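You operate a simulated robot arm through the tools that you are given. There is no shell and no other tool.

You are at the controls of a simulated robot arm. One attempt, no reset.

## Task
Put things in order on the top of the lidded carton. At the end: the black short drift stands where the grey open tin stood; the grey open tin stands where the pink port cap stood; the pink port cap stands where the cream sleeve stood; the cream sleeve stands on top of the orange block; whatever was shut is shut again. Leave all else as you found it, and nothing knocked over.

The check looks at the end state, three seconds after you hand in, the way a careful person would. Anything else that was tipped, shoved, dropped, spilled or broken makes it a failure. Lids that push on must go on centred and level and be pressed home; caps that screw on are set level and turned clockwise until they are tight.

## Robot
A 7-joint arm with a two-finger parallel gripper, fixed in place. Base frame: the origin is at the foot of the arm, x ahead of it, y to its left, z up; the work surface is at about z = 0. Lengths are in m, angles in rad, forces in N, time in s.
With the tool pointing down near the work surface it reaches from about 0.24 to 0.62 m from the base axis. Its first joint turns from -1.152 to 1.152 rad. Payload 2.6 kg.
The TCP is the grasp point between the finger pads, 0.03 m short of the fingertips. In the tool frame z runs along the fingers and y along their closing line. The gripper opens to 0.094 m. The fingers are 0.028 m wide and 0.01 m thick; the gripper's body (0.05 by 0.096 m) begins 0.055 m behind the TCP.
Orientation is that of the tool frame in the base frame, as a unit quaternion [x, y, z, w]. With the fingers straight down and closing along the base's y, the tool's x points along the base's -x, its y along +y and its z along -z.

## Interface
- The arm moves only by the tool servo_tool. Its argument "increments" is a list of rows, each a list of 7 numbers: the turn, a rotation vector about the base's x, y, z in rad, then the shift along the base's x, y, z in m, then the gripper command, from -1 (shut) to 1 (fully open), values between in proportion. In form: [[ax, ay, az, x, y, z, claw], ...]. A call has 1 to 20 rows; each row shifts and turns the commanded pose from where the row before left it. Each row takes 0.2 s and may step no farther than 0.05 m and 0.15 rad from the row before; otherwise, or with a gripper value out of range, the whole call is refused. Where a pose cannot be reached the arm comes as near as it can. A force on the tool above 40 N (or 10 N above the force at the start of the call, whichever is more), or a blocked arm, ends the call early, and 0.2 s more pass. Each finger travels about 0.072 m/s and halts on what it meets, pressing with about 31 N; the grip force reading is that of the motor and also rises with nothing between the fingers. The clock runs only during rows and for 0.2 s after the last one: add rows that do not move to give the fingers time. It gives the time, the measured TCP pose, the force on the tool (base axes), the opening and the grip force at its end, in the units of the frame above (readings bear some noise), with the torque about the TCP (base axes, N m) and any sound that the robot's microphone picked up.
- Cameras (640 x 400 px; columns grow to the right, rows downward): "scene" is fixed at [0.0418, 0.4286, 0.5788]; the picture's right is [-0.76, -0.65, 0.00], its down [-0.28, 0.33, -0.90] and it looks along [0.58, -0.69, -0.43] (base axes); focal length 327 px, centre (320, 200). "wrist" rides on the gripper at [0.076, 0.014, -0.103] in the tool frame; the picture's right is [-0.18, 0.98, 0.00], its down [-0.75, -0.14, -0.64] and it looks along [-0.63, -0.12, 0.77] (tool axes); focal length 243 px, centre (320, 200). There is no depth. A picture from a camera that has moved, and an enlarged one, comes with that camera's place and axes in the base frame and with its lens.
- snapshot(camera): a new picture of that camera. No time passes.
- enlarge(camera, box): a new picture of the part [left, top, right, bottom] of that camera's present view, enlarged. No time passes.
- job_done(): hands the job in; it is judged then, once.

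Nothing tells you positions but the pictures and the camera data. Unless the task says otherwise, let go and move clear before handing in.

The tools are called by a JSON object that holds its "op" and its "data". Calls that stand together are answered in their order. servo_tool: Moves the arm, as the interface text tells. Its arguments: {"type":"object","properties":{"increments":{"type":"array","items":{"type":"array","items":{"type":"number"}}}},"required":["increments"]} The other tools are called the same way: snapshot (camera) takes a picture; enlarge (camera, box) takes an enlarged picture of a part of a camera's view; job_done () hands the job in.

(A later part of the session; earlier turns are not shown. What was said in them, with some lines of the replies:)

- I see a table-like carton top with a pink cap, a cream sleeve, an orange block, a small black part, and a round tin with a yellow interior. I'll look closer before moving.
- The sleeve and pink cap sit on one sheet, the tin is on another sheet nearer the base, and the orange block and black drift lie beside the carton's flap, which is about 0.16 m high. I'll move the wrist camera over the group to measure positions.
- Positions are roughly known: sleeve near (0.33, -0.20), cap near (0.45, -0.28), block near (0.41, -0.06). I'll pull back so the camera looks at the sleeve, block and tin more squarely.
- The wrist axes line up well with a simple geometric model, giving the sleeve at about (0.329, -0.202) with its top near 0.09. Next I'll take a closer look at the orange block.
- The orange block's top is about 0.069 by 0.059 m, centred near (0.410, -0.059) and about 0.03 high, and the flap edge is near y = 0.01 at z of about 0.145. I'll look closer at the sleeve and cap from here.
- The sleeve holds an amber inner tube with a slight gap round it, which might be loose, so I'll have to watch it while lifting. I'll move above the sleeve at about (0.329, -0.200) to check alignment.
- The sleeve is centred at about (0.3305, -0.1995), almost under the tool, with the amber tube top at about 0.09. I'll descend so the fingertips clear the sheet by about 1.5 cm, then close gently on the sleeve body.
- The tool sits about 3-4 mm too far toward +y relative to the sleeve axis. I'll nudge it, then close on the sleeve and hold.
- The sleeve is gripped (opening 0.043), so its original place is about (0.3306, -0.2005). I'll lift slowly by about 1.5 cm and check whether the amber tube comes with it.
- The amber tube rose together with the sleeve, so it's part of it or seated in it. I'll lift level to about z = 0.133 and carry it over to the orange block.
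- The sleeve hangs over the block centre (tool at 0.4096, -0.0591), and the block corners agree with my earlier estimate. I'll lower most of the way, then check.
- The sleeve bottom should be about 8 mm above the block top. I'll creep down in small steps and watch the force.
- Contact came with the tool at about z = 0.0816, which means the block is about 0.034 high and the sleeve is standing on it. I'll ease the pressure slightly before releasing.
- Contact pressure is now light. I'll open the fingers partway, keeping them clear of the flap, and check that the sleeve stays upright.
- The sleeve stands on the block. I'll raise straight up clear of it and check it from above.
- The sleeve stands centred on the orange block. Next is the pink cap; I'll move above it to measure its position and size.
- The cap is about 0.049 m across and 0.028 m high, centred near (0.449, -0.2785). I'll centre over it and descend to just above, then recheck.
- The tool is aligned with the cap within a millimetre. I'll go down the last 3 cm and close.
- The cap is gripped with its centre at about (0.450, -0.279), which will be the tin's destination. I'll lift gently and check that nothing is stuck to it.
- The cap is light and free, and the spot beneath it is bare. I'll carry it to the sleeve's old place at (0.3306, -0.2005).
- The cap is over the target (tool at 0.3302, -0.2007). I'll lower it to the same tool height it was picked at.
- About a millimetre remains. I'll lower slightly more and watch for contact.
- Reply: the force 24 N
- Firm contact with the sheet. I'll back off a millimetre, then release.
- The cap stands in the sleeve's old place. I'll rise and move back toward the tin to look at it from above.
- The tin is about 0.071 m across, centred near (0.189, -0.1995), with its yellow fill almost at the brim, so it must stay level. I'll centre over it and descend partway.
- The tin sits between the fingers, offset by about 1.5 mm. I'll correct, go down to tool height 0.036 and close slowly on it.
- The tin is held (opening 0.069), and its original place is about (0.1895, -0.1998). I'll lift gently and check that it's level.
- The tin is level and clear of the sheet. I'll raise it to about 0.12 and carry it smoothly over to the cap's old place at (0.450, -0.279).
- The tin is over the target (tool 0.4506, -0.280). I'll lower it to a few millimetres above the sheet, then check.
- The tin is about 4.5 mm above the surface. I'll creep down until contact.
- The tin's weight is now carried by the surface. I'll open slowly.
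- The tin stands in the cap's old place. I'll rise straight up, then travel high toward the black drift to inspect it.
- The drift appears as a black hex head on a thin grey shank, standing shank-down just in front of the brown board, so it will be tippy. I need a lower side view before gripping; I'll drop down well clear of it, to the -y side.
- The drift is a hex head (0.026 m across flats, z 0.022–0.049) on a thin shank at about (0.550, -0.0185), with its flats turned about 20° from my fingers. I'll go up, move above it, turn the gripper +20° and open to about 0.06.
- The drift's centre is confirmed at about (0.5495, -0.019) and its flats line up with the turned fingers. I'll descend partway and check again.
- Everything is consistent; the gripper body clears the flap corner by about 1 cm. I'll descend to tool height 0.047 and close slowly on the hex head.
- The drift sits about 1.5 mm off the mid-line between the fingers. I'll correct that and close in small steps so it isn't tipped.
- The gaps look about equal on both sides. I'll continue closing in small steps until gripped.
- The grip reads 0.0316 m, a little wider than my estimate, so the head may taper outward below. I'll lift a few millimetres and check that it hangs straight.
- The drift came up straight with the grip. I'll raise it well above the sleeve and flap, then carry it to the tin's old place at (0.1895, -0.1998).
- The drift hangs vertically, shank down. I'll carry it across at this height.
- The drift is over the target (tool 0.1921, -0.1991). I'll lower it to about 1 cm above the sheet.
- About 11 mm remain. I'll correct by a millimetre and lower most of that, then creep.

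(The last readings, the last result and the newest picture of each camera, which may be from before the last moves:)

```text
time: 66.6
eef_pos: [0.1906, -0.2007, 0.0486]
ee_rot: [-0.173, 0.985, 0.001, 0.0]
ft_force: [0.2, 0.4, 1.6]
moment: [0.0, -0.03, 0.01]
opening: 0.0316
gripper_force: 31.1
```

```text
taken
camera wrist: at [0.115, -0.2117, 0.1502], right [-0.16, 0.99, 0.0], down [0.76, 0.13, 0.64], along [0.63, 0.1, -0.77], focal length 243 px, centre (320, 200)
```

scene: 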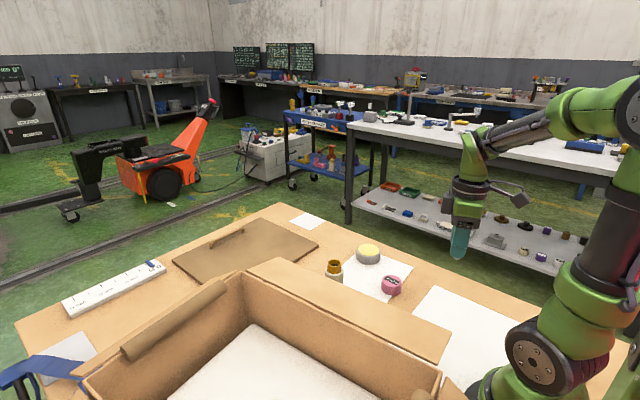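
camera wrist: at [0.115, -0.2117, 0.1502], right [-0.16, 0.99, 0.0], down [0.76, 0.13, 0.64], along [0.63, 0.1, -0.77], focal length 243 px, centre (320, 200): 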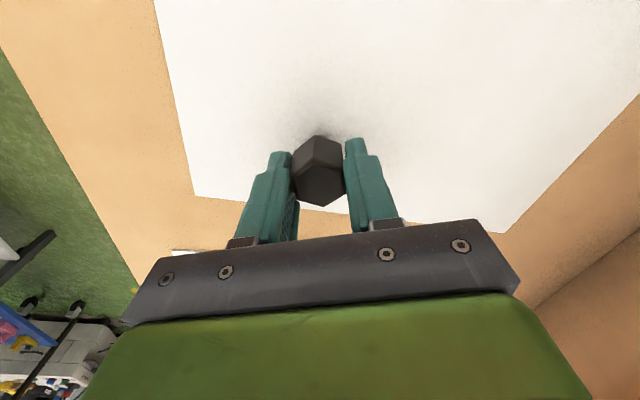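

The shank touches the sheet at the same height as when picked. I'll release in small steps.

{"op": "servo_tool", "data": {"increments": [[0, 0, 0, 0, 0, 0, -0.3], [0, 0, 0, 0, 0, 0, -0.27], [0, 0, 0, 0, 0, 0, -0.24], [0, 0, 0, 0, 0, 0, -0.2], [0, 0, 0, 0, 0, 0, -0.1], [0, 0, 0, 0, 0, 0, 0.1], [0, 0, 0, 0, 0, 0, 0.28], [0, 0, 0, 0, 0, 0, 0.28]]}}

{"op": "snapshot", "data": {"camera": "wrist"}}

{"op": "enlarge", "data": {"camera": "wrist", "box": [240, 80, 420, 240]}}

```text
time: 68.4
eef_pos: [0.1909, -0.1999, 0.0486]
ee_rot: [-0.174, 0.985, -0.001, 0.0]
ft_force: [-0.2, 0.2, -0.1]
moment: [0.01, 0.0, -0.05]
opening: 0.0603
gripper_force: 0.0
```

```text
taken
camera wrist: at [0.115, -0.2117, 0.1502], right [-0.16, 0.99, 0.0], down [0.76, 0.12, 0.64], along [0.63, 0.1, -0.77], focal length 243 px, centre (320, 200)
```

wrist: 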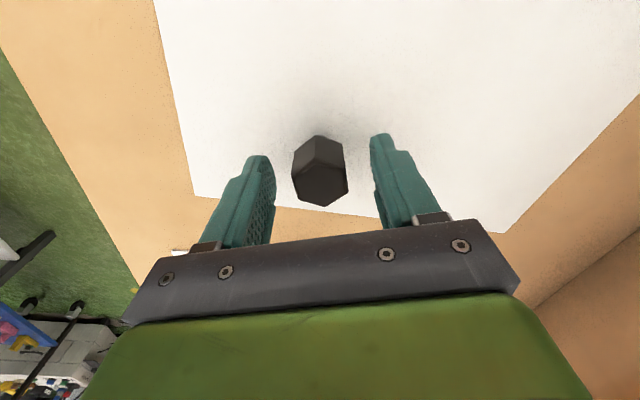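

```text
2.50 times, centred on (330, 160) of wrist
camera zoom: at [0.115, -0.2117, 0.1502], right [-0.16, 0.99, 0.0], down [0.76, 0.12, 0.64], along [0.63, 0.1, -0.77], focal length 606 px, centre (295, 300)
```

zoom: 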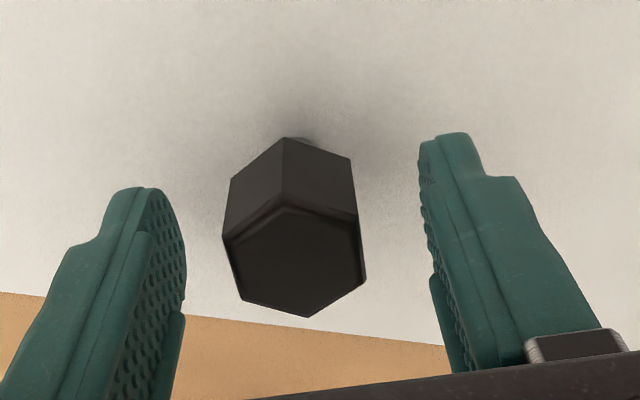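

The drift stands on its own. I'll rise straight up and clear, then check all the placements from above.

{"op": "servo_tool", "data": {"increments": [[0, 0, 0, 0, 0, 0.01, 0.28], [0, 0, 0, 0, 0, 0.02, 0.28], [0, 0, 0, 0, 0, 0.04, 0.28], [0, 0, 0, 0, 0, 0.05, 0.28], [0, 0, 0, 0, 0, 0.05, 0.28], [0, 0, 0, 0, 0, 0, 0.28]]}}

{"op": "snapshot", "data": {"camera": "wrist"}}

{"op": "snapshot", "data": {"camera": "scene"}}

{"op": "enlarge", "data": {"camera": "scene", "box": [310, 220, 490, 345]}}

```text
time: 69.8
eef_pos: [0.1906, -0.1986, 0.2178]
ee_rot: [-0.173, 0.985, 0.0, 0.0]
ft_force: [0.2, 0.5, 0.5]
moment: [-0.01, 0.0, -0.03]
opening: 0.06
gripper_force: 0.1
```

```text
taken
camera wrist: at [0.1134, -0.211, 0.3192], right [-0.16, 0.99, 0.0], down [0.76, 0.12, 0.64], along [0.63, 0.1, -0.77], focal length 243 px, centre (320, 200)
```

wrist: 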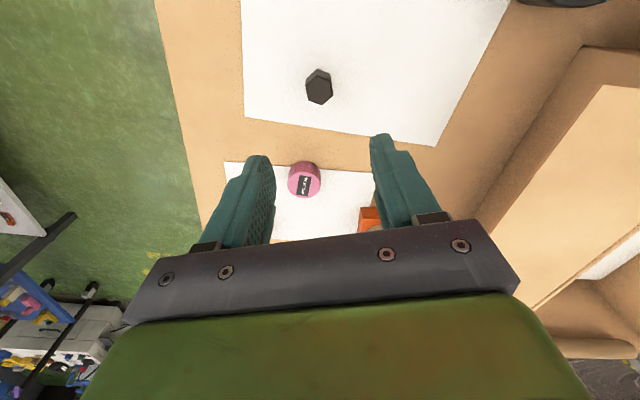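

```text
taken
```

scene: 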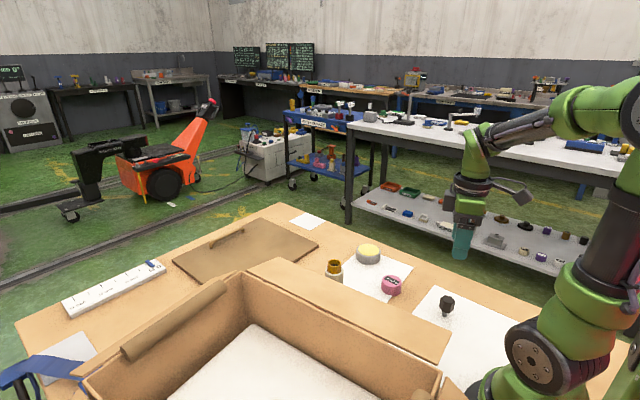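

```text
3.20 times, centred on (400, 282) of scene
camera zoom: at [0.0418, 0.4286, 0.5788], right [-0.76, -0.65, 0.0], down [-0.28, 0.33, -0.9], along [0.58, -0.69, -0.43], focal length 1047 px, centre (64, -64)
```

zoom: 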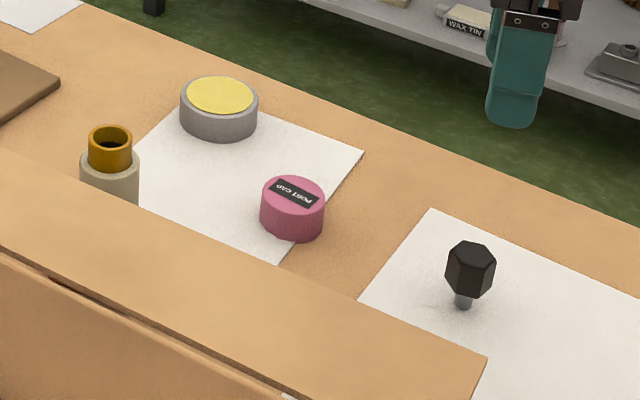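

All four pieces look right in the scene view. I'll check the drift and sleeve more closely before moving away.

{"op": "enlarge", "data": {"camera": "scene", "box": [410, 280, 490, 330]}}

{"op": "enlarge", "data": {"camera": "wrist", "box": [220, 40, 420, 200]}}

{"op": "enlarge", "data": {"camera": "scene", "box": [310, 230, 410, 305]}}

```text
8.00 times, centred on (450, 305) of scene
camera zoom: at [0.0418, 0.4286, 0.5788], right [-0.76, -0.65, 0.0], down [-0.28, 0.33, -0.9], along [0.58, -0.69, -0.43], focal length 2616 px, centre (-720, -640)
```

zoom: 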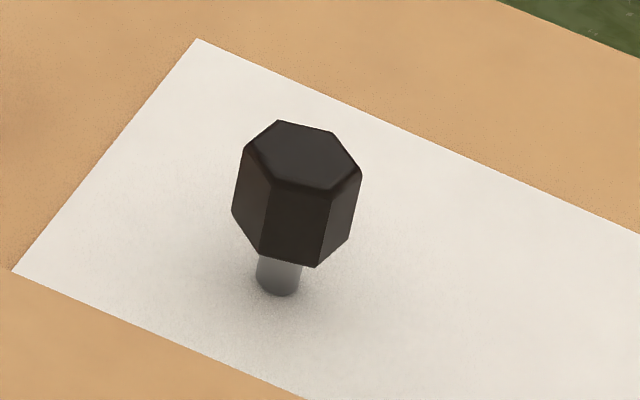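

```text
2.50 times, centred on (320, 120) of wrist
camera zoom: at [0.1134, -0.211, 0.3192], right [-0.16, 0.99, 0.0], down [0.76, 0.12, 0.64], along [0.63, 0.1, -0.77], focal length 606 px, centre (320, 400)
```

zoom: 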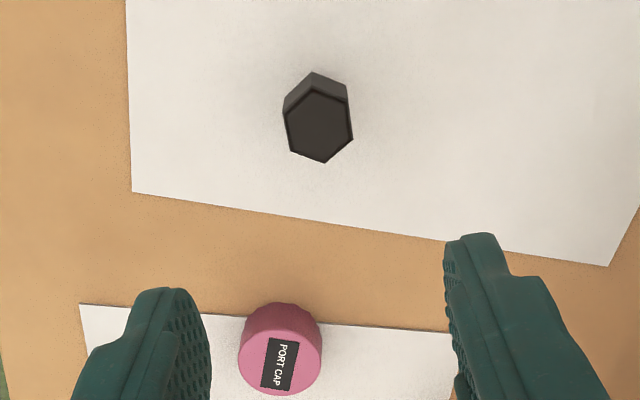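

```text
5.33 times, centred on (360, 268) of scene
camera zoom: at [0.0418, 0.4286, 0.5788], right [-0.76, -0.65, 0.0], down [-0.28, 0.33, -0.9], along [0.58, -0.69, -0.43], focal length 1744 px, centre (107, -160)
```

zoom: 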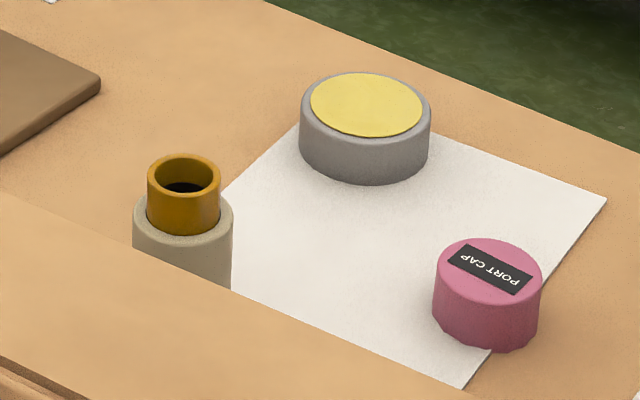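

Everything stands upright and matches the targets within a few millimetres. I'll retreat high to near the starting pose and do a last check.

{"op": "servo_tool", "data": {"increments": [[0, 0, 0, 0, 0, 0.05, 0.28], [0, 0, 0, 0, 0, 0.05, 0.28], [0, 0, -0.1163, 0.03, 0.03, 0.03, 0.6], [0, 0, -0.1163, 0.03, 0.03, 0, 1], [0, 0, -0.1164, 0.03, 0.03, 0, 1], [0, 0, 0, 0.03, 0.03, 0, 1], [0, 0, 0, 0.03, 0.03, 0, 1], [0, 0, 0, 0, 0.03, 0, 1], [0, 0, 0, 0, 0, 0, 1], [0, 0, 0, 0, 0, 0, 1]]}}

{"op": "snapshot", "data": {"camera": "wrist"}}

{"op": "snapshot", "data": {"camera": "scene"}}

{"op": "enlarge", "data": {"camera": "wrist", "box": [100, 0, 420, 200]}}

```text
refused: row 3 steps farther than a row can; nothing moved
```

```text
taken
camera wrist: at [0.1134, -0.211, 0.3192], right [-0.16, 0.99, 0.0], down [0.76, 0.12, 0.64], along [0.63, 0.1, -0.77], focal length 243 px, centre (320, 200)
```

wrist: 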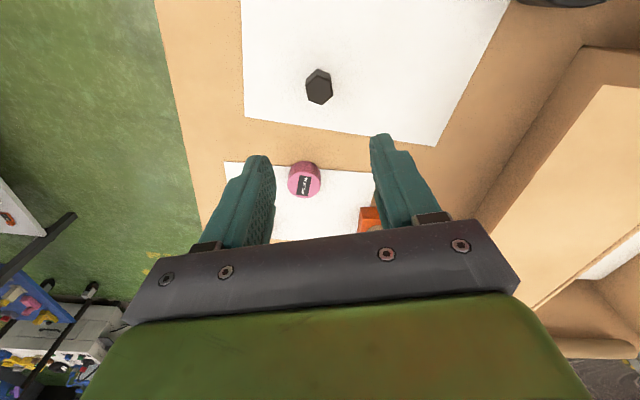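

```text
taken
```

scene: 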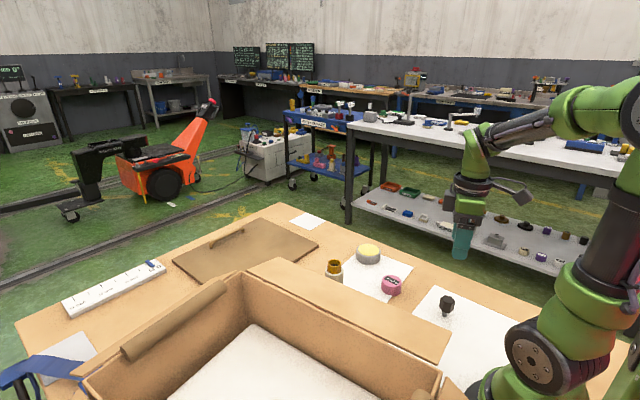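

```text
2.00 times, centred on (260, 100) of wrist
camera zoom: at [0.1134, -0.211, 0.3192], right [-0.16, 0.99, 0.0], down [0.76, 0.12, 0.64], along [0.63, 0.1, -0.77], focal length 485 px, centre (440, 400)
```

zoom: 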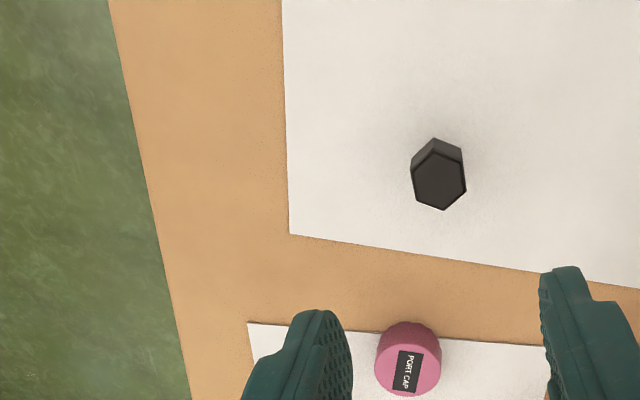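

One row was slightly too long, so nothing moved and the objects are unchanged. I'll repeat the retreat with shorter steps.

{"op": "servo_tool", "data": {"increments": [[0, 0, 0, 0, 0, 0.045, 0.28], [0, 0, 0, 0, 0, 0.045, 0.28], [0, 0, 0, 0, 0, 0.04, 0.28], [0, 0, -0.1163, 0.03, 0.03, 0, 0.6], [0, 0, -0.1163, 0.03, 0.03, 0, 1], [0, 0, -0.1164, 0.03, 0.03, 0, 1], [0, 0, 0, 0.03, 0.03, 0, 1], [0, 0, 0, 0.03, 0.03, 0, 1], [0, 0, 0, 0, 0.03, 0, 1], [0, 0, 0, 0, 0, 0, 1], [0, 0, 0, 0, 0, 0, 1]]}}

{"op": "snapshot", "data": {"camera": "wrist"}}

{"op": "snapshot", "data": {"camera": "scene"}}

{"op": "enlarge", "data": {"camera": "wrist", "box": [100, 0, 420, 200]}}

```text
time: 72.2
eef_pos: [0.3395, -0.0185, 0.3468]
ee_rot: [0.001, 1.0, 0.0, 0.0]
ft_force: [-0.4, -1.3, 0.3]
moment: [0.02, 0.0, 0.0]
opening: 0.0941
gripper_force: 0.0
```

```text
taken
camera wrist: at [0.2641, -0.0034, 0.4485], right [0.18, 0.98, 0.0], down [0.75, -0.14, 0.64], along [0.63, -0.12, -0.77], focal length 243 px, centre (320, 200)
```

wrist: 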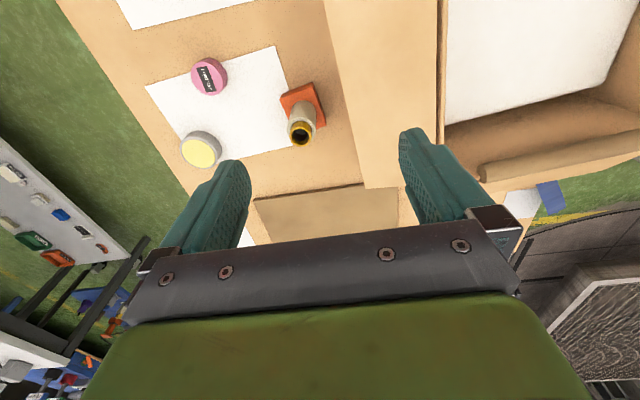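

```text
taken
```

scene: 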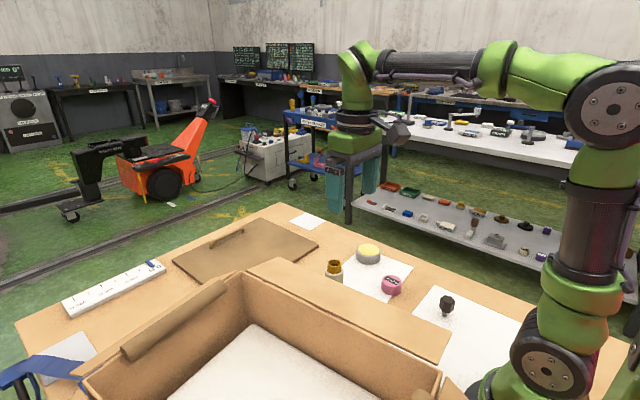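

```text
2.00 times, centred on (260, 100) of wrist
camera zoom: at [0.2641, -0.0034, 0.4485], right [0.18, 0.98, 0.0], down [0.75, -0.14, 0.64], along [0.63, -0.12, -0.77], focal length 485 px, centre (440, 400)
```

zoom: 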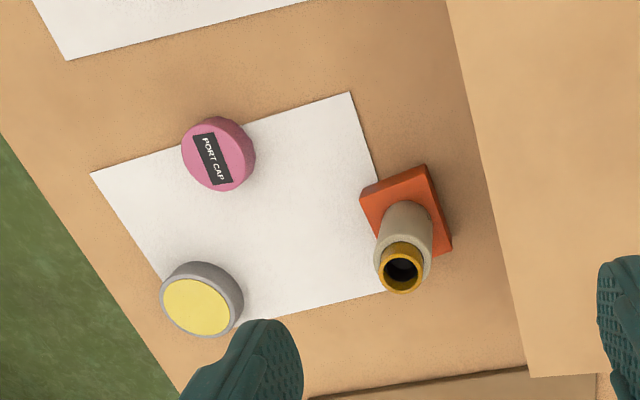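

From above, the sleeve stands centred on the orange block, the cap is in the sleeve's old place, the tin is in the cap's, and the drift is in the tin's. Nothing else has moved and the arm is clear, so I'm handing in.

{"op": "job_done", "data": {}}

```text
The job is handed in.
```

The job is handed in. In the last pictures all four pieces were upright and in their new places, within a few millimetres as far as I could measure:

| Piece | Where it stands now |
|---|---|
| Cream sleeve | Centred on top of the orange block, with the amber tube still in it |
| Pink port cap | Where the cream sleeve stood |
| Grey open tin | Where the pink port cap stood; I kept it level and its yellow fill looks undisturbed |
| Black short drift | Where the grey open tin stood, standing on its shank as before |

I didn't open anything, so there was nothing to shut again. As far as the pictures show, nothing else was touched or moved. The gripper is open and the arm is clear, back near its starting pose.
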